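You operate a simulated robot arm through the tools that you are given. There is no shell and no other tool.

You run a simulated two-armed robot. Do the job below in one go: nothing can be reset, and whatever is moved stays where it is left.

JOB
Pick up the bottle marked "Plant Spray" from the lid glass with one hand, pass it to the other hand and put it on the low shelf. Set down upright: small spray bottle.

It is judged by the outcome, as a careful person would: the job done as asked, and still so three seconds after it is handed in. It fails if anything else is knocked over, pushed out of place, dropped, spilled or broken. Lids that push on must go on centred and level and be pressed home; caps that screw on are set level and turned clockwise until they are tight.

ROBOT AND FRAMES
Two 7-joint arms with two-finger parallel grippers on one trunk, on a base that drives. Base frame: it is fixed to the floor where the robot stands at the start and does not move with it; the origin is under the middle of the robot, x ahead of it, y to its left, z up. Lengths are in m, angles in degrees, forces in N, time in s.
The left shoulder is at the start at [0.06, 0.189, 1.253], the right one opposite. With the tool pointing down near the work surface each hand reaches from about 0.1 to 0.66 m from the robot's upright axis, wherever it stands, measured 20 degrees to its own side. Places, roughly: low shelf [0.1, -1.4, 0.3]. Payload 3.43 kg a hand.
The tool frame of a hand sits at the grasp point between the pads (the TCP): z along the fingers, y along the line on which they close. The tips reach 0.03 m beyond it. The gripper opens to 0.094 m. The fingers are 0.028 m wide and 0.01 m thick; the gripper's body (0.05 by 0.096 m) begins 0.055 m behind the TCP.
Orientation is that of the tool frame in the base frame, as a unit quaternion [x, y, z, w]. With the fingers straight down and closing along the base's y, the tool's x points along the base's -x, its y along +y and its z along -z.

CONTROLS
- The arms move only by the tool play_rows. It takes "left_moves", "right_moves" or both (then of equal length, played together; a hand with none holds still); each is a list that holds one entry, the list of rows, each a list of 7 numbers: the shift along the tool's x, y, z in m, then the turn, a rotation vector about the tool's x, y, z in degrees, then the opening, from 0 (shut) to 1 (fully open). In form: [[[tx, ty, tz, ax, ay, az, grip], ...]]. A call has 1 to 20 rows; each row shifts and turns the commanded pose from where the row before left it, along the tool's axes as they then stand. Each row takes 0.2 s and may step no farther than 0.05 m and 8.6 degrees from the row before; otherwise, or with a gripper value out of range, the whole call is refused. A pose out of reach is approached as far as the arm can. The call stops where the force on the tool passes 40 N (or 10 N more than at its start, if that is more) or the arm is blocked; 0.2 s more then pass. The fingers move at their own pace (about 0.153 m/s each) and stop on an object; they squeeze with about 38 N. The grip force told is the motor's: it shows also when the fingers shut on nothing. Time passes only in rows, and 0.2 s behind the last, so rows that do not move let the fingers close. The reply holds the time, the measured pose of the TCP, the force on the tool along the base axes, the opening and the grip force, in the units named above and with some noise, with the torque about the TCP (base axes, N m) and any sound that the robot's microphone picked up, and new pictures: "pictures" is both (left out), scene, wrist or none (wrist: the cameras of the hands that moved).
- Cameras (640 x 400 px; columns grow to the right, rows downward): "scene" is now at [0.01, 0.0224, 1.7973]; the picture's right is [0.29, -0.96, 0.00], its down [-0.77, -0.24, -0.59] and it looks along [0.57, 0.17, -0.80] (base axes); focal length 263 px, centre (320, 200). "left" rides on the left gripper at [0.076, -0.014, -0.102] in its tool frame; the picture's right is [0.18, 0.98, 0.00], its down [-0.75, 0.14, -0.64] and it looks along [-0.63, 0.12, 0.77] (tool axes); focal length 243 px, centre (320, 200). "right" rides on the right gripper at [0.076, 0.014, -0.102] in its tool frame; the picture's right is [-0.18, 0.98, 0.00], its down [-0.75, -0.14, -0.64] and it looks along [-0.63, -0.12, 0.77] (tool axes); focal length 243 px, centre (320, 200). There is no depth. A picture from a camera that has moved, and an enlarged one, comes with that camera's place and axes in the base frame and with its lens.
- slide_trunk(by): slides the trunk up (or, below 0, down) by that many m; the arms and the scene camera ride with it, the base frame stays. It gives what a move gives, with no picture.
- drive_base(legs): drives the robot by 1 to 6 legs, each [ahead, left, turn to the left] in m, m and degrees, along the robot's own axes; the way and the turn of a leg run together, so that a leg with both is an arc; at most 1.5 m and 180 degrees a leg. The arms and the cameras ride along, it lands a little off, and it stops where it bumps. It gives what a move gives, and a new picture of the scene camera.
- pan_tilt(pan, tilt): turns the head with the scene camera to pan (to the left, within 86 degrees either way) and tilt (down, from -29 to 69), counted from straight ahead of the robot. It gives what a move gives, and a new picture of the scene camera.
- close_up(camera, box): a new picture of the part [left, top, right, bottom] of that camera's present view, enlarged. The clock stands still meanwhile.
- hand_in(): hands the job in; it is judged then, once.

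Places have to be worked out from the pictures, the camera data and where the tool is seen. Open the grippers and draw the arms clear of the work before you hand the job in, unless the task says otherwise.

The tools are called after "Emit:" as name(argument=value, ...) on one line, values as JSON. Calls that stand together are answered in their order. play_rows: Moves the arms, as the interface text tells. Its arguments: {"type":"object","properties":{"left_moves":{"type":"array","items":{"type":"array","items":{"type":"array","items":{"type":"number"}}}},"right_moves":{"type":"array","items":{"type":"array","items":{"type":"array","items":{"type":"number"}}}},"pictures":{"type":"string","enum":["both","scene","wrist","none"]}},"required":[]} The other tools are called the same way: slide_trunk (by) slides the trunk up or down; drive_base (legs) drives the base; pan_tilt (pan, tilt) turns the head that bears the scene camera; close_up (camera, box) takes an enlarged picture of a part of a camera's view; hand_in () hands the job in.

At the start:

```text
time_s: 0.0
left_tcp_pos: [0.3518, 0.3652, 1.1968]
left_ee_rot: [0.0, 1.0, 0.0, 0.0]
left_ft_force: [0.3, 0.2, 0.8]
left_ft_torque: [0.01, 0.0, -0.03]
left_grip_width: 0.0941
left_finger_force: 0.0
right_tcp_pos: [0.3487, 0.0113, 1.251]
right_ee_rot: [0.001, 1.0, 0.001, -0.001]
right_ft_force: [-1.3, -0.8, 0.2]
right_ft_torque: [0.0, -0.02, 0.01]
right_grip_width: 0.0939
right_finger_force: 0.1
trunk travel left (down, up): [-0.925, 0.065]
robot x, y, heading: [0.0003, -0.0023, 0.0]
head pan, tilt: [17.1, 53.5]
```

scene: 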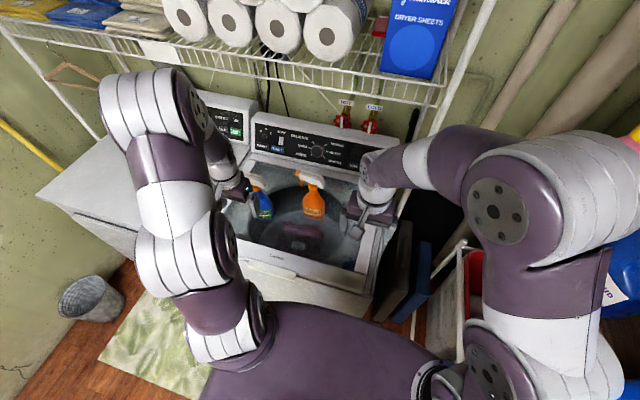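
right: 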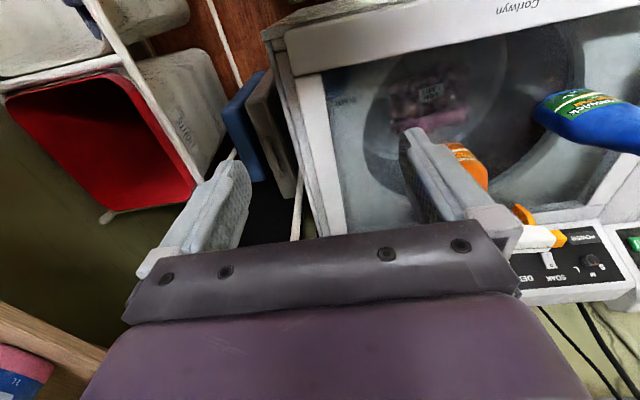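
left: 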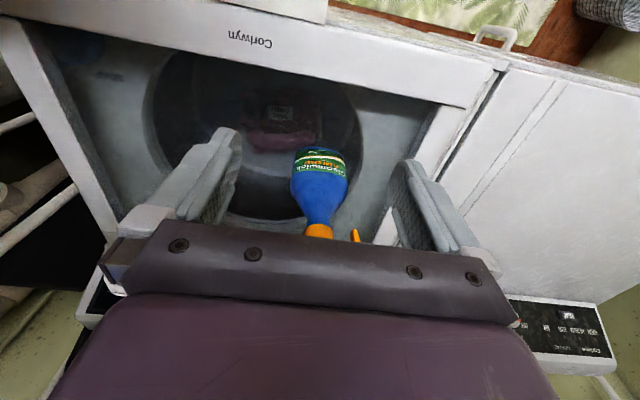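

Two spray bottles stand on the washer's glass lid, one blue and one orange; I need to read their labels before choosing. I take close-ups.

Emit:
close_up(camera="scene", box=[220, 150, 380, 250])

Emit:
close_up(camera="left", box=[240, 120, 400, 240])

Emit:
close_up(camera="right", box=[400, 60, 640, 260])

```text
4.00 times, centred on (300, 200) of scene
camera zoom: at [0.01, 0.0224, 1.7973], right [0.29, -0.96, 0.0], down [-0.77, -0.24, -0.59], along [0.57, 0.17, -0.8], focal length 1054 px, centre (400, 200)
```

zoom: 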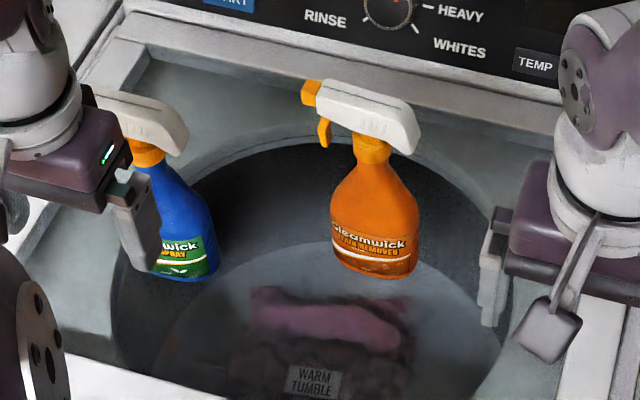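

```text
3.33 times, centred on (320, 180) of left
camera zoom: at [0.2771, 0.3512, 1.2986], right [-0.18, 0.98, 0.0], down [0.75, 0.14, 0.64], along [0.63, 0.12, -0.77], focal length 809 px, centre (320, 267)
```

zoom: 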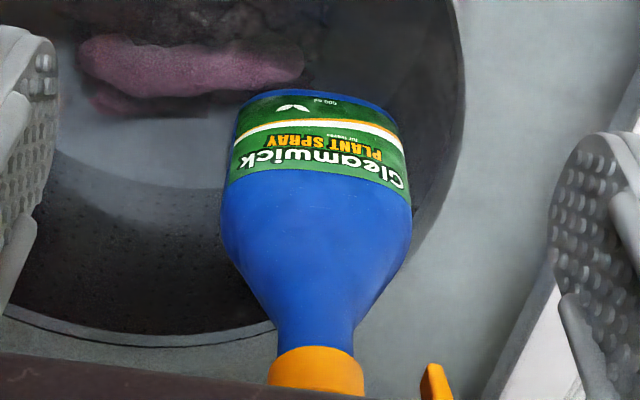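

```text
2.00 times, centred on (520, 160) of right
camera zoom: at [0.273, 0.0261, 1.3527], right [0.18, 0.98, 0.0], down [0.75, -0.14, 0.64], along [0.63, -0.12, -0.77], focal length 485 px, centre (-80, 280)
```

zoom: 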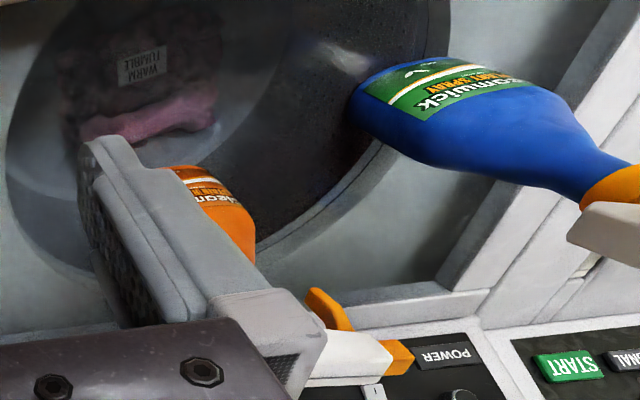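

The blue bottle reads "Cleamwick PLANT SPRAY"; its collar is at about (0.49, 0.39, 1.10) and the lid glass at z≈0.955. Next I look to the right for the low shelf.

Emit:
pan_tilt(pan=-80, tilt=45)

Emit:
pan_tilt(pan=-86, tilt=20)

Emit:
pan_tilt(pan=-40, tilt=45)

```text
time_s: 1.7
left_tcp_pos: [0.3524, 0.3663, 1.1964]
left_ee_rot: [0.0, 1.0, -0.001, 0.0]
left_ft_force: [0.4, 0.1, -0.4]
left_ft_torque: [0.0, 0.0, -0.02]
left_grip_width: 0.094
left_finger_force: 0.0
right_tcp_pos: [0.348, 0.0115, 1.2515]
right_ee_rot: [0.0, 1.0, 0.0, 0.0]
right_ft_force: [-0.2, 0.0, 0.2]
right_ft_torque: [-0.02, 0.01, -0.01]
right_grip_width: 0.094
right_finger_force: 0.0
trunk travel left (down, up): [-0.925, 0.065]
robot x, y, heading: [0.0009, 0.0005, 0.0]
head pan, tilt: [-80.0, 45.0]
camera scene: at [-0.0462, -0.0793, 1.8089], right [-0.98, -0.17, 0.0], down [-0.12, 0.7, -0.71], along [0.12, -0.7, -0.71], focal length 263 px, centre (320, 200)
```

scene: 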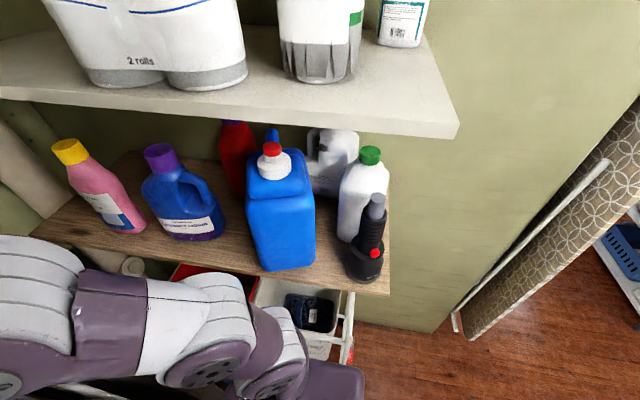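

```text
time_s: 2.6
left_tcp_pos: [0.3515, 0.3658, 1.1965]
left_ee_rot: [-0.001, 1.0, 0.0, 0.0]
left_ft_force: [-0.4, -0.5, 0.5]
left_ft_torque: [0.01, 0.02, -0.02]
left_grip_width: 0.094
left_finger_force: 0.1
right_tcp_pos: [0.3487, 0.0113, 1.2519]
right_ee_rot: [0.0, 1.0, 0.0, 0.0]
right_ft_force: [0.6, -0.4, -0.5]
right_ft_torque: [-0.02, 0.03, 0.01]
right_grip_width: 0.0939
right_finger_force: 0.1
trunk travel left (down, up): [-0.925, 0.065]
robot x, y, heading: [-0.0004, -0.0012, -0.1]
head pan, tilt: [-85.9, 20.0]
camera scene: at [-0.0538, -0.0921, 1.8475], right [-1.0, -0.07, 0.0], down [-0.02, 0.34, -0.94], along [0.07, -0.94, -0.34], focal length 263 px, centre (320, 200)
```

scene: 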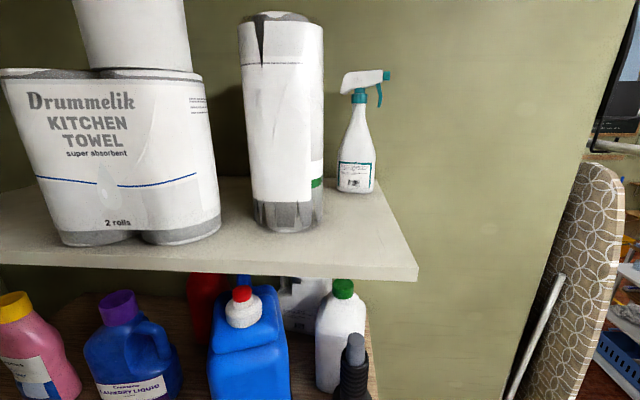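

```text
time_s: 3.8
left_tcp_pos: [0.3525, 0.3658, 1.1964]
left_ee_rot: [0.0, 1.0, 0.0, 0.0]
left_ft_force: [0.3, -0.1, -0.5]
left_ft_torque: [-0.02, 0.0, -0.02]
left_grip_width: 0.0941
left_finger_force: 0.0
right_tcp_pos: [0.3487, 0.0114, 1.251]
right_ee_rot: [0.001, 1.0, 0.0, -0.001]
right_ft_force: [0.3, -0.6, -0.8]
right_ft_torque: [-0.02, -0.03, 0.01]
right_grip_width: 0.094
right_finger_force: 0.1
trunk travel left (down, up): [-0.925, 0.065]
robot x, y, heading: [0.0017, -0.0008, 0.1]
head pan, tilt: [-40.0, 45.0]
camera scene: at [0.0019, -0.0515, 1.8089], right [-0.64, -0.77, 0.0], down [-0.54, 0.45, -0.71], along [0.54, -0.46, -0.71], focal length 263 px, centre (320, 200)
```

scene: 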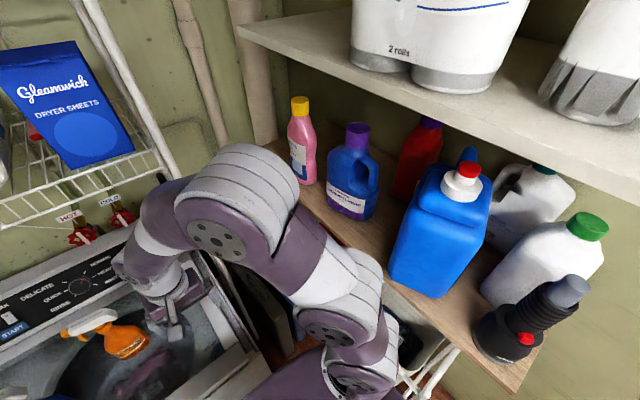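

The right wall carries shelves; the low shelf at z≈0.3 is hidden under the arm. I look further down and also around the other way.

Emit:
pan_tilt(pan=-86, tilt=69)

Emit:
pan_tilt(pan=86, tilt=45)

Emit:
pan_tilt(pan=0, tilt=40)

Emit:
close_up(camera="right", box=[0, 0, 320, 250])

```text
time_s: 4.9
left_tcp_pos: [0.3518, 0.366, 1.1956]
left_ee_rot: [0.0, 1.0, 0.0, 0.001]
left_ft_force: [0.2, -0.5, 0.5]
left_ft_torque: [0.0, -0.02, 0.01]
left_grip_width: 0.0942
left_finger_force: 0.1
right_tcp_pos: [0.3481, 0.0113, 1.2519]
right_ee_rot: [0.001, 1.0, 0.0, 0.0]
right_ft_force: [-0.9, -0.3, 0.4]
right_ft_torque: [-0.01, 0.01, 0.01]
right_grip_width: 0.094
right_finger_force: 0.0
trunk travel left (down, up): [-0.925, 0.065]
robot x, y, heading: [-0.0007, -0.0006, -0.2]
head pan, tilt: [-85.9, 68.8]
camera scene: at [-0.0563, -0.055, 1.78], right [-1.0, -0.07, 0.0], down [-0.07, 0.93, -0.36], along [0.03, -0.36, -0.93], focal length 263 px, centre (320, 200)
```

scene: 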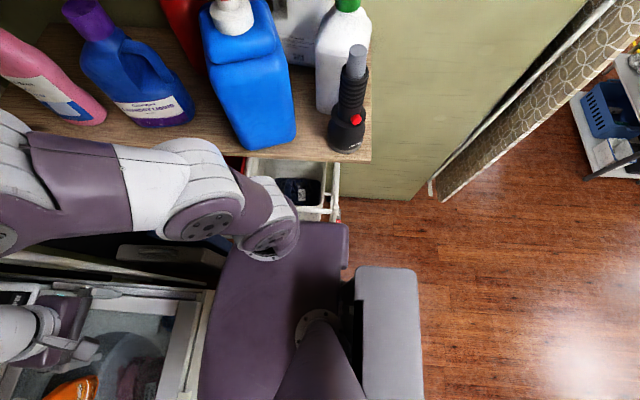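

```text
time_s: 7.5
left_tcp_pos: [0.3528, 0.3656, 1.1965]
left_ee_rot: [0.0, 1.0, 0.0, 0.0]
left_ft_force: [0.5, -0.1, -0.2]
left_ft_torque: [0.02, 0.02, -0.03]
left_grip_width: 0.0942
left_finger_force: 0.2
right_tcp_pos: [0.349, 0.0112, 1.2524]
right_ee_rot: [0.0, 1.0, -0.001, 0.0]
right_ft_force: [1.2, 0.2, 0.4]
right_ft_torque: [0.0, -0.03, 0.03]
right_grip_width: 0.0943
right_finger_force: 0.1
trunk travel left (down, up): [-0.925, 0.065]
robot x, y, heading: [0.0016, -0.0042, -0.1]
head pan, tilt: [85.9, 45.0]
camera scene: at [-0.0546, 0.0819, 1.8088], right [1.0, -0.07, 0.0], down [-0.05, -0.71, -0.71], along [0.05, 0.71, -0.71], focal length 263 px, centre (320, 200)
```

scene: 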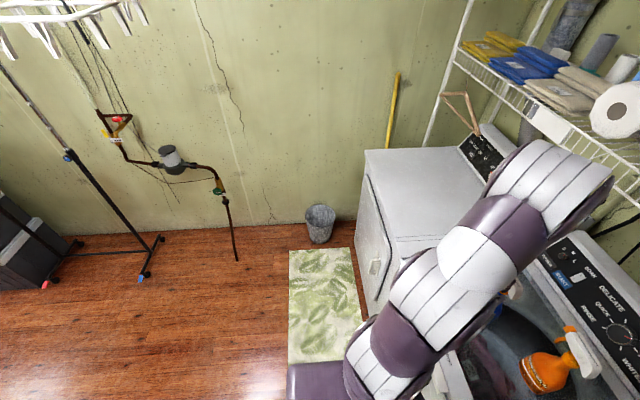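

```text
time_s: 9.1
left_tcp_pos: [0.3525, 0.3654, 1.1962]
left_ee_rot: [0.0, 1.0, 0.0, 0.0]
left_ft_force: [-0.5, -0.1, 0.0]
left_ft_torque: [0.04, 0.03, 0.02]
left_grip_width: 0.0942
left_finger_force: 0.1
right_tcp_pos: [0.3485, 0.0118, 1.252]
right_ee_rot: [0.0, 1.0, 0.0, 0.0]
right_ft_force: [0.0, -0.1, -0.5]
right_ft_torque: [0.02, -0.02, 0.0]
right_grip_width: 0.0941
right_finger_force: 0.0
trunk travel left (down, up): [-0.925, 0.065]
robot x, y, heading: [0.0006, -0.0017, -0.3]
head pan, tilt: [0.0, 40.0]
camera scene: at [0.0246, 0.0009, 1.8161], right [0.0, -1.0, 0.0], down [-0.64, 0.0, -0.77], along [0.77, 0.0, -0.64], focal length 263 px, centre (320, 200)
```

scene: 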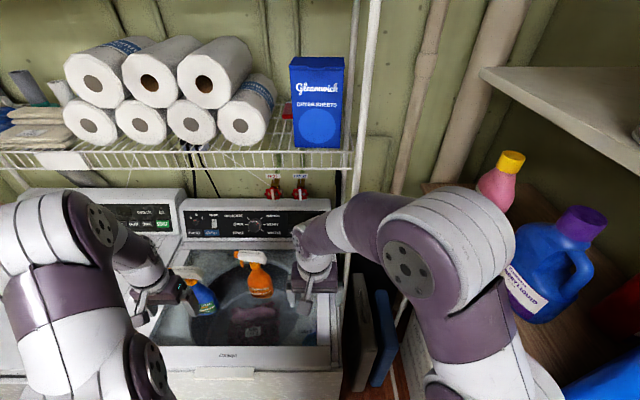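

```text
1.60 times, centred on (160, 125) of right
camera zoom: at [0.273, 0.0261, 1.3527], right [0.18, 0.98, 0.0], down [0.75, -0.14, 0.64], along [0.63, -0.12, -0.77], focal length 388 px, centre (576, 320)
```

zoom: 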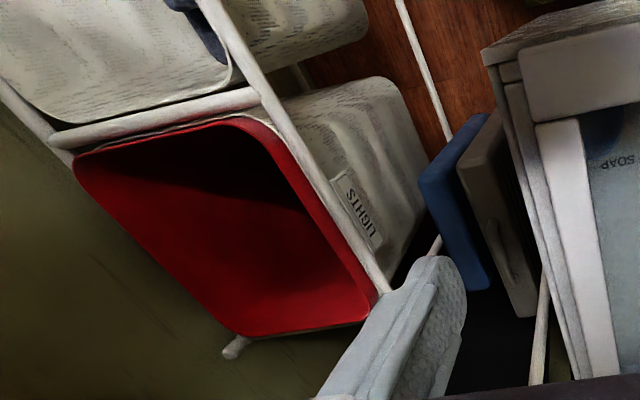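

The wall with shelves ends around x≈-0.67, and behind the robot is open floor; I'll find the low shelf after the pick. The left hand will hold the spray head from above, across its thin side, leaving the body free for the right hand. I raise the left hand and yaw it 90°.

Emit:
play_rows(left_moves=[[[0, 0, -0.04, 0, 0, 0, 1], [0, 0, -0.04, 0, 0, 0, 1], [0, 0, 0, 0, 0, 8.5, 1], [0, 0, 0, 0, 0, 8.5, 1], [0, 0, 0, 0, 0, 8.5, 1], [0, 0, 0, 0, 0, 8.5, 1], [0, 0, 0, 0, 0, 8.5, 1], [0, 0, 0, 0, 0, 8.5, 1], [0, 0, 0, 0, 0, 8.5, 1], [0, 0, 0, 0, 0, 8.5, 1], [0, 0, 0, 0, 0, 8.5, 1], [0, 0, 0, 0, 0, 8.5, 1], [0, 0, 0, 0, 0, 5, 1]]], pictures="both")

```text
time_s: 11.9
left_tcp_pos: [0.3525, 0.3662, 1.2765]
left_ee_rot: [0.708, 0.706, 0.0, 0.0]
left_ft_force: [0.2, 0.2, 0.6]
left_ft_torque: [0.01, -0.03, 0.0]
left_grip_width: 0.0941
left_finger_force: 0.0
right_tcp_pos: [0.3484, 0.0108, 1.2522]
right_ee_rot: [0.0, 1.0, 0.0, 0.0]
right_ft_force: [0.5, -0.7, 0.4]
right_ft_torque: [0.01, 0.0, 0.0]
right_grip_width: 0.0939
right_finger_force: 0.1
trunk travel left (down, up): [-0.925, 0.065]
robot x, y, heading: [0.0035, -0.0012, 0.1]
head pan, tilt: [0.0, 40.0]
camera scene: at [0.0247, 0.0009, 1.8161], right [0.0, -1.0, 0.0], down [-0.64, 0.0, -0.77], along [0.77, 0.0, -0.64], focal length 263 px, centre (320, 200)
camera left: at [0.339, 0.4425, 1.3783], right [0.98, 0.18, 0.0], down [0.14, -0.75, 0.64], along [0.12, -0.63, -0.77], focal length 243 px, centre (320, 200)
```

scene: 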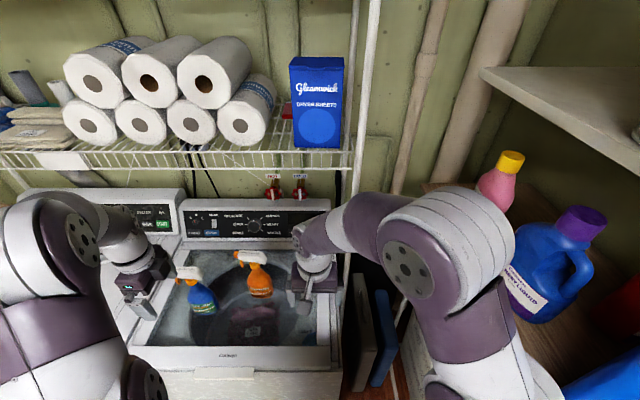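
left: 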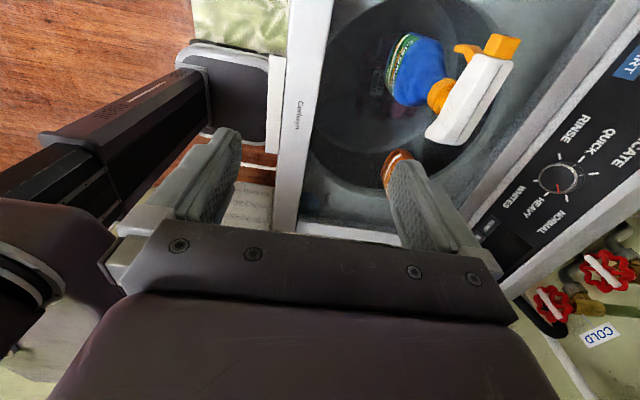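

The bottle is now clear in both views. I zoom in for triangulation of the head and body.

Emit:
close_up(camera="left", box=[370, 15, 530, 155])

Emit:
close_up(camera="scene", box=[160, 240, 300, 330])

```text
2.86 times, centred on (450, 85) of left
camera zoom: at [0.339, 0.4425, 1.3783], right [0.98, 0.18, 0.0], down [0.14, -0.75, 0.64], along [0.12, -0.63, -0.77], focal length 693 px, centre (-51, 529)
```

zoom: 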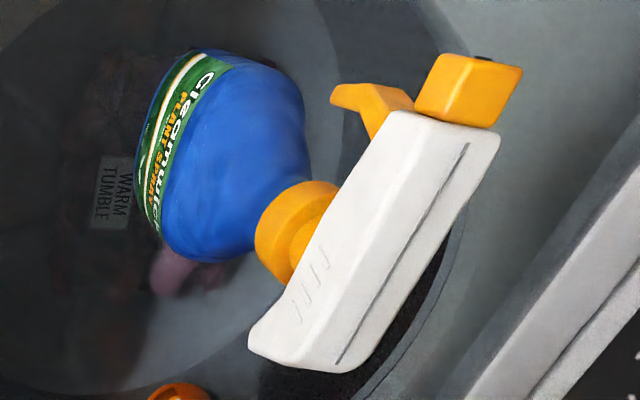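

```text
4.44 times, centred on (230, 285) of scene
camera zoom: at [0.0247, 0.0009, 1.8161], right [0.0, -1.0, 0.0], down [-0.64, 0.0, -0.77], along [0.77, 0.0, -0.64], focal length 1171 px, centre (720, -178)
```

zoom: 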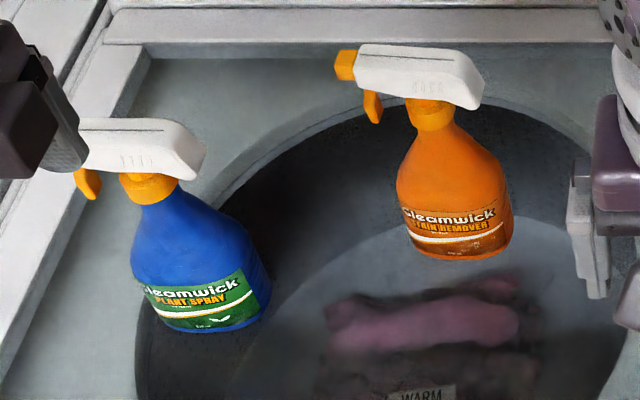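

The bottle axis works out at (0.483, 0.385) with the white head lying along y at z 1.115–1.17. I move over it at the present height and check.

Emit:
play_rows(left_moves=[[[0.0063, 0.0435, 0, 0, 0, 0, 1], [0.0063, 0.0435, 0, 0, 0, 0, 1], [0.0063, 0.0435, 0, 0, 0, 0, 1], [0, 0, 0.02, 0, 0, 0, 1], [0, 0, 0.02, 0, 0, 0, 1]]], pictures="both")

Emit:
close_up(camera="scene", box=[150, 230, 290, 320])

```text
time_s: 13.1
left_tcp_pos: [0.4735, 0.3795, 1.2218]
left_ee_rot: [0.707, 0.707, 0.001, 0.0]
left_ft_force: [-0.3, 0.5, -0.2]
left_ft_torque: [-0.01, -0.02, -0.02]
left_grip_width: 0.0937
left_finger_force: 0.1
left hand out of reach, approached as far as the arm can: row 3
right_tcp_pos: [0.3501, 0.0115, 1.2512]
right_ee_rot: [0.0, 1.0, 0.0, 0.0]
right_ft_force: [-0.6, -0.5, 0.3]
right_ft_torque: [0.0, 0.04, -0.03]
right_grip_width: 0.0939
right_finger_force: 0.0
trunk travel left (down, up): [-0.925, 0.065]
robot x, y, heading: [-0.0047, 0.0003, -0.0]
head pan, tilt: [0.0, 40.0]
camera scene: at [0.0249, 0.0011, 1.8161], right [0.0, -1.0, 0.0], down [-0.64, 0.0, -0.77], along [0.77, 0.0, -0.64], focal length 263 px, centre (320, 200)
camera left: at [0.46, 0.4556, 1.3244], right [0.98, 0.18, 0.0], down [0.14, -0.75, 0.64], along [0.12, -0.63, -0.77], focal length 243 px, centre (320, 200)
```

scene: 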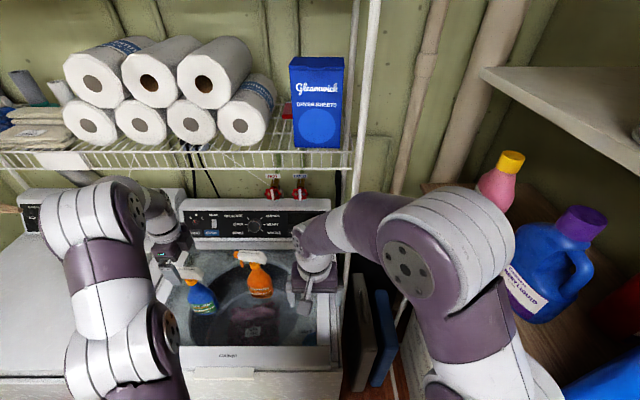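
left: 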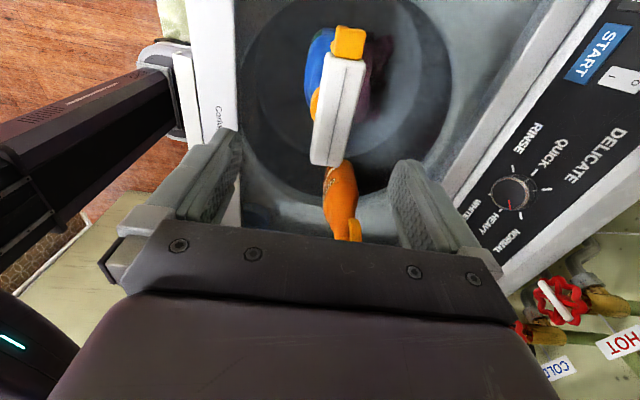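

```text
4.44 times, centred on (220, 275) of scene
camera zoom: at [0.0249, 0.0011, 1.8161], right [0.0, -1.0, 0.0], down [-0.64, 0.0, -0.77], along [0.77, 0.0, -0.64], focal length 1171 px, centre (764, -133)
```

zoom: 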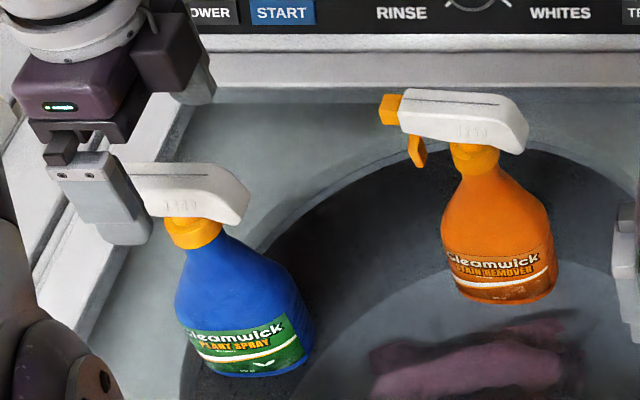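

Row 3 was at the edge of reach; the hand is at (0.474, 0.380, 1.222) and the head at x≈0.482, y 0.36–0.43. I descend part way while correcting.

Emit:
play_rows(left_moves=[[[0, 0, 0.02, 0, 0, 0, 1], [0.002, 0.003, 0.01, 0, 0, 0, 1], [0.003, 0.003, 0.01, 0, 0, 0, 1], [0, 0.002, 0.005, 0, 0, 0, 1]]], pictures="both")

Emit:
close_up(camera="scene", box=[150, 230, 290, 320])

```text
time_s: 14.1
left_tcp_pos: [0.4804, 0.385, 1.1782]
left_ee_rot: [0.707, 0.707, 0.0, 0.0]
left_ft_force: [0.5, -0.7, 0.5]
left_ft_torque: [-0.03, -0.03, -0.03]
left_grip_width: 0.094
left_finger_force: 0.1
right_tcp_pos: [0.3495, 0.0113, 1.2515]
right_ee_rot: [0.0, 1.0, 0.001, 0.0]
right_ft_force: [-0.7, -0.4, -0.3]
right_ft_torque: [0.01, 0.01, 0.04]
right_grip_width: 0.094
right_finger_force: 0.1
trunk travel left (down, up): [-0.925, 0.065]
robot x, y, heading: [0.0018, -0.0005, 0.2]
head pan, tilt: [0.0, 40.0]
camera scene: at [0.0246, 0.0008, 1.8161], right [0.0, -1.0, 0.0], down [-0.64, 0.0, -0.77], along [0.77, 0.0, -0.64], focal length 263 px, centre (320, 200)
camera left: at [0.4673, 0.4608, 1.2807], right [0.98, 0.18, 0.0], down [0.14, -0.75, 0.64], along [0.12, -0.63, -0.77], focal length 243 px, centre (320, 200)
```

scene: 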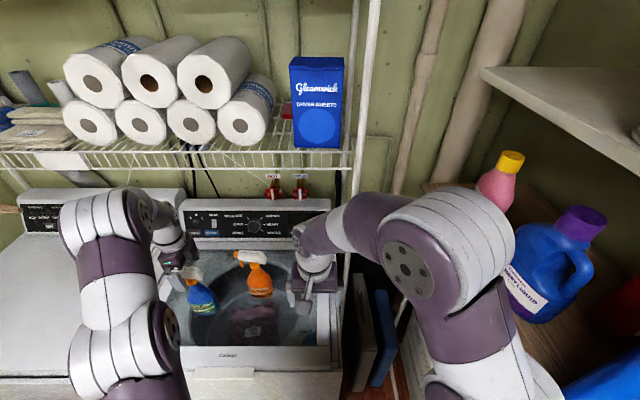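
left: 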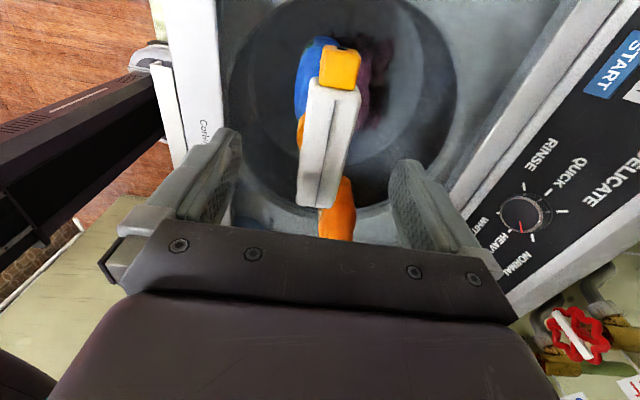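

```text
4.44 times, centred on (220, 275) of scene
camera zoom: at [0.0246, 0.0008, 1.8161], right [0.0, -1.0, 0.0], down [-0.64, 0.0, -0.77], along [0.77, 0.0, -0.64], focal length 1171 px, centre (764, -133)
```

zoom: 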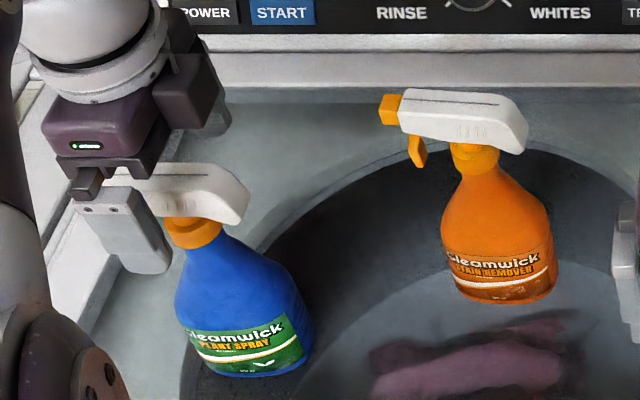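

The head is centred between the fingers. I lower 0.033 m to z≈1.145 and close.

Emit:
play_rows(left_moves=[[[0, 0.0015, 0.011, 0, 0, 0, 1], [0, 0, 0.011, 0, 0, 0, 1], [0, 0, 0.011, 0, 0, 0, 1], [0, 0, 0, 0, 0, 0, 1]]], pictures="wrist")

Emit:
close_up(camera="scene", box=[150, 230, 290, 320])

```text
time_s: 15.1
left_tcp_pos: [0.4828, 0.3851, 1.1455]
left_ee_rot: [0.707, 0.707, 0.0, 0.0]
left_ft_force: [-0.2, 0.5, -0.4]
left_ft_torque: [-0.01, 0.01, 0.02]
left_grip_width: 0.094
left_finger_force: 0.1
right_tcp_pos: [0.3487, 0.0107, 1.252]
right_ee_rot: [0.0, 1.0, 0.0, 0.0]
right_ft_force: [0.8, 0.3, 0.9]
right_ft_torque: [0.02, -0.01, -0.02]
right_grip_width: 0.0938
right_finger_force: 0.0
trunk travel left (down, up): [-0.925, 0.065]
robot x, y, heading: [0.0036, 0.001, 0.0]
head pan, tilt: [0.0, 40.0]
camera left: at [0.4689, 0.4603, 1.2478], right [0.98, 0.18, 0.0], down [0.14, -0.75, 0.64], along [0.12, -0.63, -0.77], focal length 243 px, centre (320, 200)
```

left: 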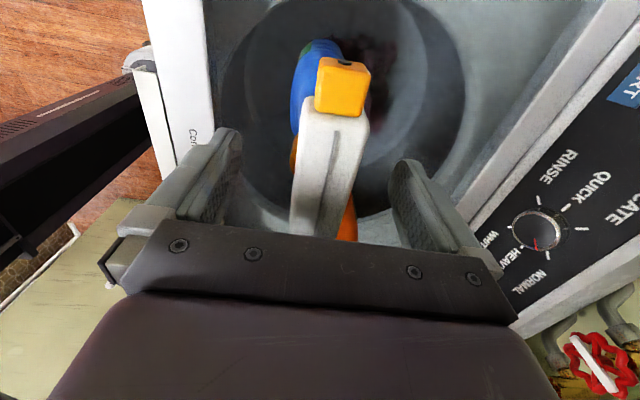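

```text
4.44 times, centred on (220, 275) of scene
camera zoom: at [0.0247, 0.0008, 1.8161], right [0.0, -1.0, 0.0], down [-0.64, 0.0, -0.77], along [0.77, 0.0, -0.64], focal length 1171 px, centre (764, -133)
```

zoom: 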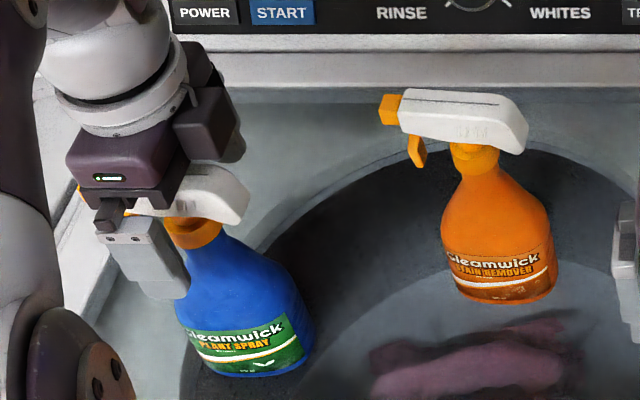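

The collar is a touch further in +y (≈0.391), so I shift 5 mm and close the gripper.

Emit:
play_rows(left_moves=[[[0.005, 0, 0, 0, 0, 0, 1], [0, 0, 0, 0, 0, 0, 0.5], [0, 0, 0, 0, 0, 0, 0.3], [0, 0, 0, 0, 0, 0, 0], [0, 0, 0, 0, 0, 0, 0], [0, 0, 0, 0, 0, 0, 0]]], pictures="wrist")

Emit:
close_up(camera="scene", box=[150, 230, 290, 320])

```text
time_s: 16.5
left_tcp_pos: [0.481, 0.3898, 1.145]
left_ee_rot: [0.707, 0.707, 0.0, -0.001]
left_ft_force: [-1.3, 1.2, 0.5]
left_ft_torque: [0.17, 0.2, 0.03]
left_grip_width: 0.0323
left_finger_force: 38.0
right_tcp_pos: [0.3478, 0.0124, 1.2526]
right_ee_rot: [0.0, 1.0, 0.001, -0.001]
right_ft_force: [0.2, 0.5, -0.9]
right_ft_torque: [0.02, -0.01, -0.04]
right_grip_width: 0.094
right_finger_force: 0.0
trunk travel left (down, up): [-0.925, 0.065]
robot x, y, heading: [-0.0005, 0.0015, -0.1]
head pan, tilt: [0.0, 40.0]
camera left: at [0.4685, 0.466, 1.2476], right [0.98, 0.18, 0.0], down [0.14, -0.75, 0.64], along [0.12, -0.63, -0.77], focal length 243 px, centre (320, 200)
```

left: 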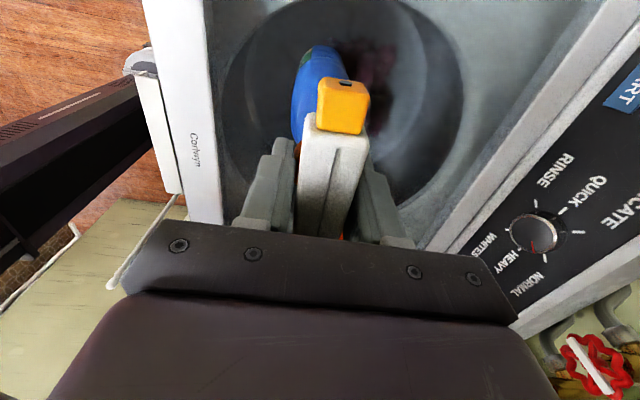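

```text
4.44 times, centred on (220, 275) of scene
camera zoom: at [0.0242, 0.0013, 1.8161], right [0.0, -1.0, 0.0], down [-0.64, 0.0, -0.77], along [0.77, 0.0, -0.64], focal length 1171 px, centre (764, -133)
```

zoom: 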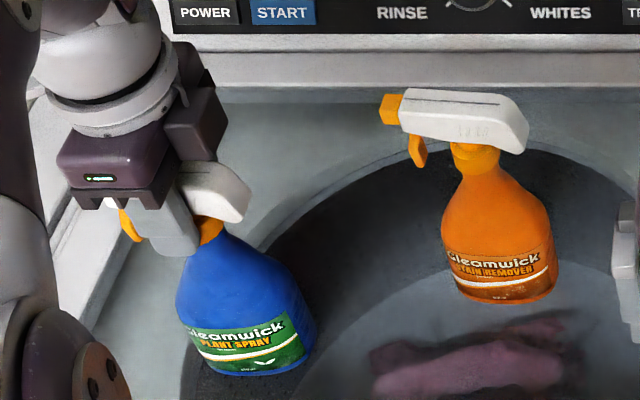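

Gripped (0.032 m, 38 N) with the bottle undisturbed. I lift straight up 0.05 m, then draw back toward the robot while rising.

Emit:
play_rows(left_moves=[[[0, 0, -0.01, 0, 0, 0, 0], [0, 0, -0.02, 0, 0, 0, 0], [0, 0, -0.02, 0, 0, 0, 0], [0, -0.02, -0.02, 0, 0, 0, 0], [0, -0.03, -0.02, 0, 0, 0, 0], [0, -0.03, -0.02, 0, 0, 0, 0], [0, -0.03, -0.02, 0, 0, 0, 0]]], pictures="both")

```text
time_s: 18.1
left_tcp_pos: [0.3691, 0.39, 1.2764]
left_ee_rot: [0.707, 0.707, 0.0, 0.0]
left_ft_force: [-0.1, -0.9, -4.1]
left_ft_torque: [0.02, -0.03, 0.0]
left_grip_width: 0.0321
left_finger_force: 38.2
right_tcp_pos: [0.3471, 0.0117, 1.2521]
right_ee_rot: [0.001, 1.0, 0.0, 0.001]
right_ft_force: [0.5, 0.7, 0.1]
right_ft_torque: [-0.04, 0.01, 0.0]
right_grip_width: 0.0935
right_finger_force: 0.0
trunk travel left (down, up): [-0.925, 0.065]
robot x, y, heading: [0.0001, 0.0005, -0.1]
head pan, tilt: [0.0, 40.0]
camera scene: at [0.0229, 0.0007, 1.8161], right [0.0, -1.0, 0.0], down [-0.64, 0.0, -0.77], along [0.77, 0.0, -0.64], focal length 263 px, centre (320, 200)
camera left: at [0.356, 0.4656, 1.3794], right [0.98, 0.18, 0.0], down [0.14, -0.75, 0.64], along [0.12, -0.63, -0.77], focal length 243 px, centre (320, 200)
```

scene: 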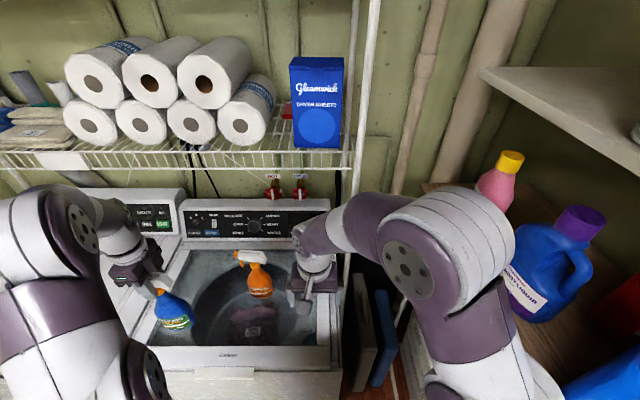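
left: 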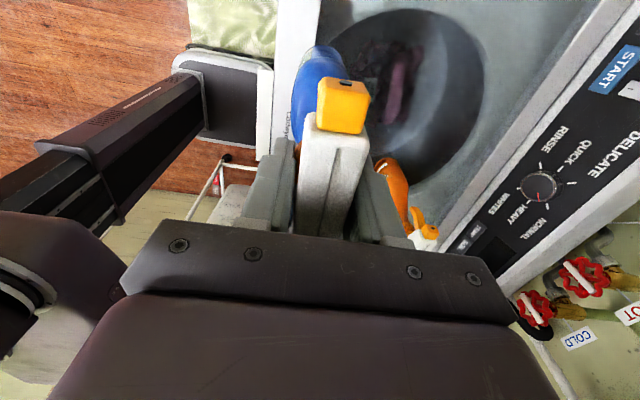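

The bottle hangs securely (~4 N). I back away from the washer with a slight drift left, keeping clear of the right-hand shelves.

Emit:
drive_base(legs=[[-0.5, 0.08, 0]])

Emit:
pan_tilt(pan=-86, tilt=45)

Emit:
pan_tilt(pan=-86, tilt=15)

Emit:
pan_tilt(pan=-45, tilt=50)

```text
time_s: 21.1
left_tcp_pos: [-0.1229, 0.4715, 1.2747]
left_ee_rot: [0.709, 0.705, 0.0, 0.0]
left_ft_force: [0.6, -0.7, -5.3]
left_ft_torque: [0.01, 0.02, 0.02]
left_grip_width: 0.0321
left_finger_force: 37.6
right_tcp_pos: [-0.1469, 0.093, 1.2511]
right_ee_rot: [0.002, 1.0, 0.0, 0.0]
right_ft_force: [0.2, -0.6, -0.1]
right_ft_torque: [-0.01, 0.03, 0.0]
right_grip_width: 0.0941
right_finger_force: 0.0
trunk travel left (down, up): [-0.925, 0.065]
robot x, y, heading: [-0.4985, 0.0831, -0.4]
head pan, tilt: [0.0, 40.0]
camera scene: at [-0.4712, 0.0831, 1.816], right [0.0, -1.0, 0.0], down [-0.64, 0.0, -0.77], along [0.77, 0.0, -0.64], focal length 263 px, centre (320, 200)
```

scene: 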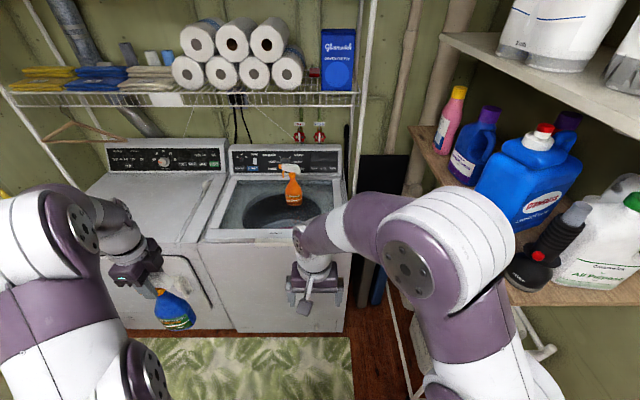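

```text
time_s: 22.6
left_tcp_pos: [-0.1254, 0.4711, 1.2752]
left_ee_rot: [0.708, 0.706, 0.0, 0.0]
left_ft_force: [0.5, -1.0, -5.7]
left_ft_torque: [-0.01, 0.0, -0.01]
left_grip_width: 0.0321
left_finger_force: 38.2
right_tcp_pos: [-0.1493, 0.092, 1.2503]
right_ee_rot: [0.001, 1.0, 0.0, 0.0]
right_ft_force: [-0.6, -0.3, -0.2]
right_ft_torque: [-0.02, -0.02, -0.01]
right_grip_width: 0.0941
right_finger_force: 0.0
trunk travel left (down, up): [-0.925, 0.065]
robot x, y, heading: [-0.4939, 0.0831, -0.5]
head pan, tilt: [-85.9, 45.0]
camera scene: at [-0.5525, 0.0025, 1.8089], right [-1.0, -0.07, 0.0], down [-0.05, 0.71, -0.71], along [0.05, -0.71, -0.71], focal length 263 px, centre (320, 200)
```

scene: 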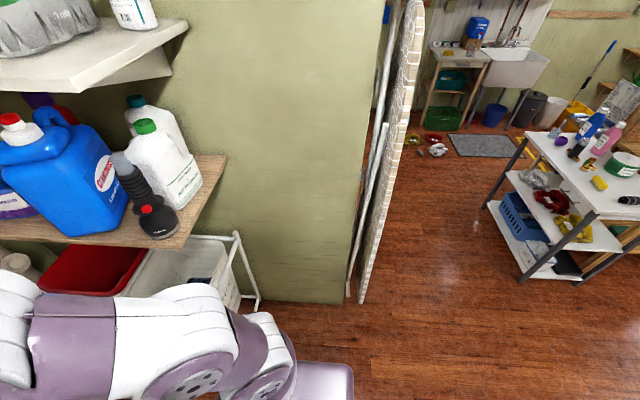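

```text
time_s: 23.6
left_tcp_pos: [-0.1266, 0.471, 1.2768]
left_ee_rot: [0.708, 0.706, -0.001, 0.0]
left_ft_force: [0.4, -0.2, -5.2]
left_ft_torque: [0.03, -0.01, 0.0]
left_grip_width: 0.0321
left_finger_force: 37.9
right_tcp_pos: [-0.1484, 0.093, 1.2511]
right_ee_rot: [0.001, 1.0, 0.001, -0.001]
right_ft_force: [1.3, 0.6, 0.9]
right_ft_torque: [-0.02, 0.04, -0.01]
right_grip_width: 0.0941
right_finger_force: 0.0
trunk travel left (down, up): [-0.925, 0.065]
robot x, y, heading: [-0.4978, 0.0831, -0.2]
head pan, tilt: [-85.9, 15.0]
camera scene: at [-0.5518, -0.0095, 1.8556], right [-1.0, -0.07, 0.0], down [-0.02, 0.26, -0.97], along [0.07, -0.96, -0.26], focal length 263 px, centre (320, 200)
```

scene: 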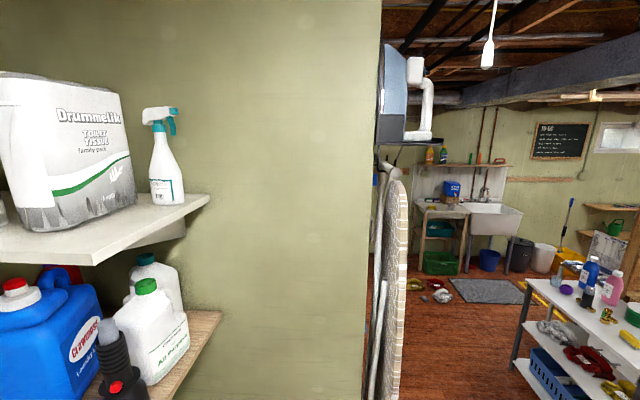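

```text
time_s: 24.7
left_tcp_pos: [-0.126, 0.4708, 1.2753]
left_ee_rot: [0.709, 0.706, 0.0, 0.0]
left_ft_force: [-0.2, 0.2, -5.2]
left_ft_torque: [0.0, -0.03, 0.0]
left_grip_width: 0.0321
left_finger_force: 37.7
right_tcp_pos: [-0.1477, 0.093, 1.251]
right_ee_rot: [0.002, 1.0, -0.001, -0.001]
right_ft_force: [-0.1, 0.8, 1.0]
right_ft_torque: [-0.01, 0.02, 0.01]
right_grip_width: 0.094
right_finger_force: 0.0
trunk travel left (down, up): [-0.925, 0.065]
robot x, y, heading: [-0.4969, 0.0834, -0.2]
head pan, tilt: [-45.0, 50.0]
camera scene: at [-0.5039, 0.029, 1.802], right [-0.71, -0.7, 0.0], down [-0.54, 0.54, -0.64], along [0.45, -0.46, -0.77], focal length 263 px, centre (320, 200)
```

scene: 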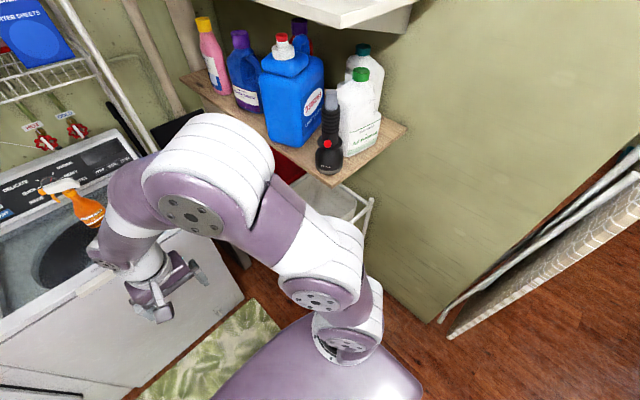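

The low shelf (0.1, -1.4, 0.3) must lie behind the partition wall that ends at x≈-0.75; I'll go round it. First I back further into open floor so the handover has room.

Emit:
drive_base(legs=[[-0.75, 0, 0]])

Emit:
pan_tilt(pan=-60, tilt=30)

Emit:
pan_tilt(pan=-86, tilt=40)

Emit:
pan_tilt(pan=0, tilt=55)

```text
time_s: 28.7
left_tcp_pos: [-0.8684, 0.4734, 1.2753]
left_ee_rot: [0.706, 0.708, -0.001, 0.0]
left_ft_force: [-0.4, 0.4, -5.8]
left_ft_torque: [0.0, 0.02, 0.01]
left_grip_width: 0.0318
left_finger_force: 37.9
right_tcp_pos: [-0.8903, 0.0954, 1.2516]
right_ee_rot: [-0.001, 1.0, 0.0, -0.001]
right_ft_force: [1.2, 0.0, 0.4]
right_ft_torque: [-0.01, 0.01, -0.01]
right_grip_width: 0.0939
right_finger_force: 0.1
trunk travel left (down, up): [-0.925, 0.065]
robot x, y, heading: [-1.2379, 0.0823, 0.1]
head pan, tilt: [-45.0, 50.0]
camera scene: at [-1.2442, 0.0288, 1.8019], right [-0.7, -0.71, 0.0], down [-0.54, 0.54, -0.64], along [0.46, -0.45, -0.77], focal length 263 px, centre (320, 200)
```

scene: 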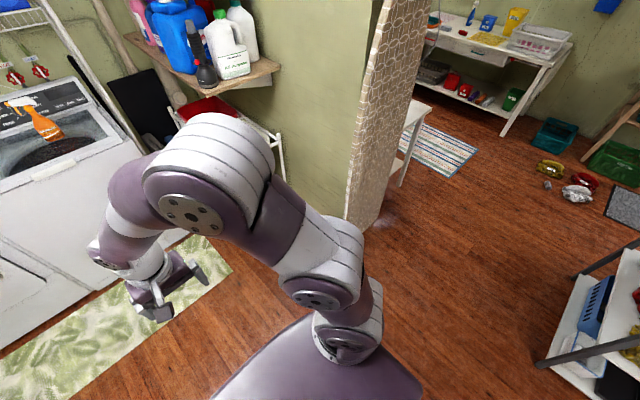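

```text
time_s: 29.5
left_tcp_pos: [-0.8705, 0.4731, 1.2754]
left_ee_rot: [0.705, 0.709, 0.0, 0.0]
left_ft_force: [0.5, 1.1, -6.0]
left_ft_torque: [0.02, -0.01, -0.02]
left_grip_width: 0.0319
left_finger_force: 38.6
right_tcp_pos: [-0.892, 0.0941, 1.2519]
right_ee_rot: [-0.002, 1.0, 0.0, 0.0]
right_ft_force: [0.2, 0.0, 0.5]
right_ft_torque: [0.02, 0.01, 0.04]
right_grip_width: 0.0941
right_finger_force: 0.1
trunk travel left (down, up): [-0.925, 0.065]
robot x, y, heading: [-1.2425, 0.0838, 0.2]
head pan, tilt: [-60.0, 30.0]
camera scene: at [-1.2553, 0.0049, 1.8314], right [-0.86, -0.5, 0.0], down [-0.25, 0.43, -0.87], along [0.44, -0.75, -0.5], focal length 263 px, centre (320, 200)
```

scene: 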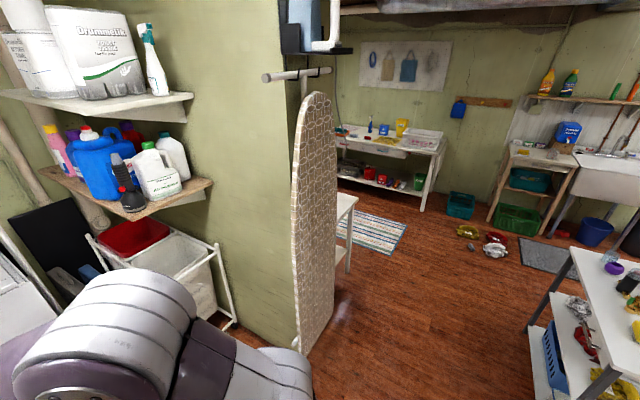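

```text
time_s: 30.4
left_tcp_pos: [-0.8702, 0.4731, 1.2768]
left_ee_rot: [0.705, 0.709, -0.001, 0.0]
left_ft_force: [-0.5, -0.7, -5.8]
left_ft_torque: [0.02, 0.02, 0.01]
left_grip_width: 0.032
left_finger_force: 38.3
right_tcp_pos: [-0.891, 0.0946, 1.251]
right_ee_rot: [-0.002, 1.0, 0.0, -0.001]
right_ft_force: [-0.8, -0.1, 0.3]
right_ft_torque: [-0.01, -0.05, 0.0]
right_grip_width: 0.0939
right_finger_force: 0.1
trunk travel left (down, up): [-0.925, 0.065]
robot x, y, heading: [-1.2421, 0.0849, 0.0]
head pan, tilt: [-85.9, 40.0]
camera scene: at [-1.2936, -0.0018, 1.8162], right [-1.0, -0.08, 0.0], down [-0.05, 0.64, -0.77], along [0.06, -0.76, -0.64], focal length 263 px, centre (320, 200)
```

scene: 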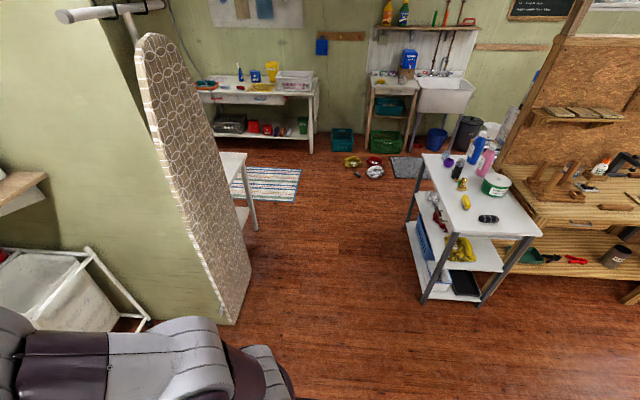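

```text
time_s: 32.0
left_tcp_pos: [-0.8696, 0.474, 1.2753]
left_ee_rot: [0.706, 0.708, 0.0, 0.001]
left_ft_force: [0.7, -0.7, -4.7]
left_ft_torque: [0.01, 0.0, -0.02]
left_grip_width: 0.0319
left_finger_force: 37.8
right_tcp_pos: [-0.89, 0.0952, 1.2517]
right_ee_rot: [-0.002, 1.0, -0.001, 0.0]
right_ft_force: [0.3, -0.1, 0.1]
right_ft_torque: [0.05, 0.01, 0.02]
right_grip_width: 0.0941
right_finger_force: 0.0
trunk travel left (down, up): [-0.925, 0.065]
robot x, y, heading: [-1.2415, 0.0821, 0.2]
head pan, tilt: [0.0, 55.0]
camera scene: at [-1.2281, 0.0832, 1.7954], right [0.0, -1.0, 0.0], down [-0.82, 0.0, -0.57], along [0.57, 0.0, -0.82], focal length 263 px, centre (320, 200)
```

scene: 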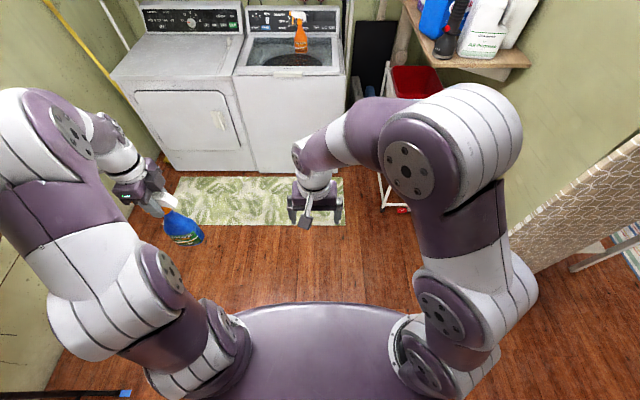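

Behind the partition stands a white table with a lower shelf (leg near (-0.53, -1.69)) – that's the low shelf, best served with a horizontal hand. Now the handover: I move the right hand a little right/forward and start turning it to point left with its camera upward.

Emit:
play_rows(right_moves=[[[-0.015, -0.04, 0.015, 0, 0, 0, 1], [-0.015, -0.04, 0.015, 0, 0, 0, 1], [-0.015, -0.04, 0.015, 0, 0, 0, 1], [0, 0, 0, 0, 0, 8.5, 1], [0, 0, 0, 0, 0, 8.5, 1], [0, 0, 0, 0, 0, 8.5, 1], [0, 0, 0, 0, 0, 8.5, 1], [0, 0, 0, 0, 0, 8.5, 1], [0, 0, 0, 0, 0, 8.5, 1], [0, 0, 0, 0, 0, 8.5, 1], [0, 0, 0, 0, 0, 8.5, 1], [0, 0, 0, 0, 0, 8.5, 1], [0, 0, 0, 0, 0, 8.5, 1], [0, 0, 0, 0, 0, 5, 1]]], pictures="scene")

```text
time_s: 35.0
left_tcp_pos: [-0.8705, 0.4732, 1.2757]
left_ee_rot: [0.706, 0.708, 0.0, 0.001]
left_ft_force: [-0.9, 1.0, -5.0]
left_ft_torque: [0.03, -0.03, 0.04]
left_grip_width: 0.032
left_finger_force: 38.0
right_tcp_pos: [-0.8456, -0.0252, 1.2073]
right_ee_rot: [0.706, 0.708, 0.0, 0.0]
right_ft_force: [-0.1, -0.1, 0.0]
right_ft_torque: [-0.01, 0.0, 0.01]
right_grip_width: 0.0939
right_finger_force: 0.0
trunk travel left (down, up): [-0.925, 0.065]
robot x, y, heading: [-1.2446, 0.082, 0.1]
head pan, tilt: [0.0, 55.0]
camera scene: at [-1.2281, 0.0833, 1.7954], right [0.0, -1.0, 0.0], down [-0.82, 0.0, -0.57], along [0.57, 0.0, -0.82], focal length 263 px, centre (320, 200)
```

scene: 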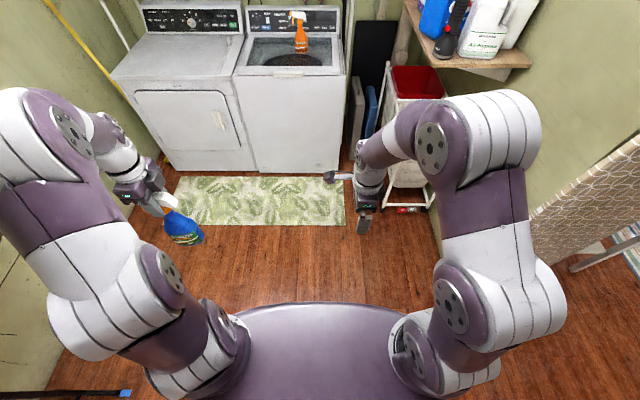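

The yaw worked. Now I tip the right fingers to point left (+90° about tool y), which puts its camera on top.

Emit:
play_rows(right_moves=[[[0, 0, 0, 0, 8.5, 0, 1], [0, 0, 0, 0, 8.5, 0, 1], [0, 0, 0, 0, 8.5, 0, 1], [0, 0, 0, 0, 8.5, 0, 1], [0, 0, 0, 0, 8.5, 0, 1], [0, 0, 0, 0, 8.5, 0, 1], [0, 0, 0, 0, 8.5, 0, 1], [0, 0, 0, 0, 8.5, 0, 1], [0, 0, 0, 0, 8.5, 0, 1], [0, 0, 0, 0, 8.5, 0, 1], [0, 0, 0, 0, 5, 0, 1]]], pictures="both")

```text
time_s: 37.4
left_tcp_pos: [-0.8717, 0.4741, 1.2762]
left_ee_rot: [0.706, 0.709, -0.001, 0.0]
left_ft_force: [-0.4, 0.3, -6.1]
left_ft_torque: [0.02, 0.02, 0.0]
left_grip_width: 0.0321
left_finger_force: 37.8
right_tcp_pos: [-0.8622, -0.0124, 1.1894]
right_ee_rot: [0.636, 0.637, 0.308, -0.306]
right_ft_force: [0.0, 0.7, -0.7]
right_ft_torque: [-0.03, 0.02, -0.07]
right_grip_width: 0.0941
right_finger_force: 0.0
right hand out of reach, approached as far as the arm can: row 6, 7, 8, 9, 10, 11
trunk travel left (down, up): [-0.925, 0.065]
robot x, y, heading: [-1.2433, 0.0811, 0.3]
head pan, tilt: [0.0, 55.0]
camera scene: at [-1.2291, 0.0834, 1.7954], right [0.0, -1.0, 0.0], down [-0.82, 0.0, -0.57], along [0.57, 0.0, -0.82], focal length 263 px, centre (320, 200)
camera right: at [-0.8477, -0.0449, 1.3111], right [0.98, -0.11, -0.14], down [-0.14, -0.97, -0.19], along [-0.12, 0.21, -0.97], focal length 243 px, centre (320, 200)
```

scene: 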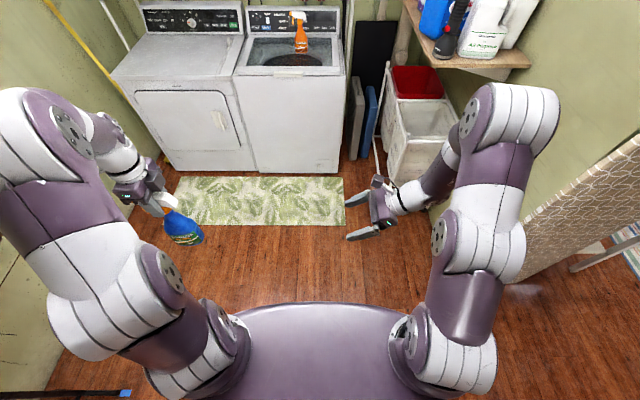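
right: 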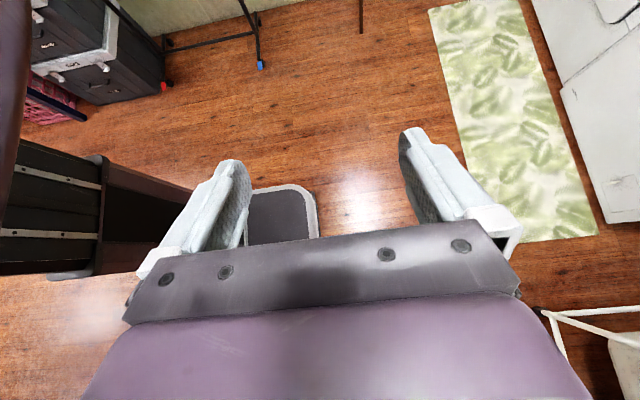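

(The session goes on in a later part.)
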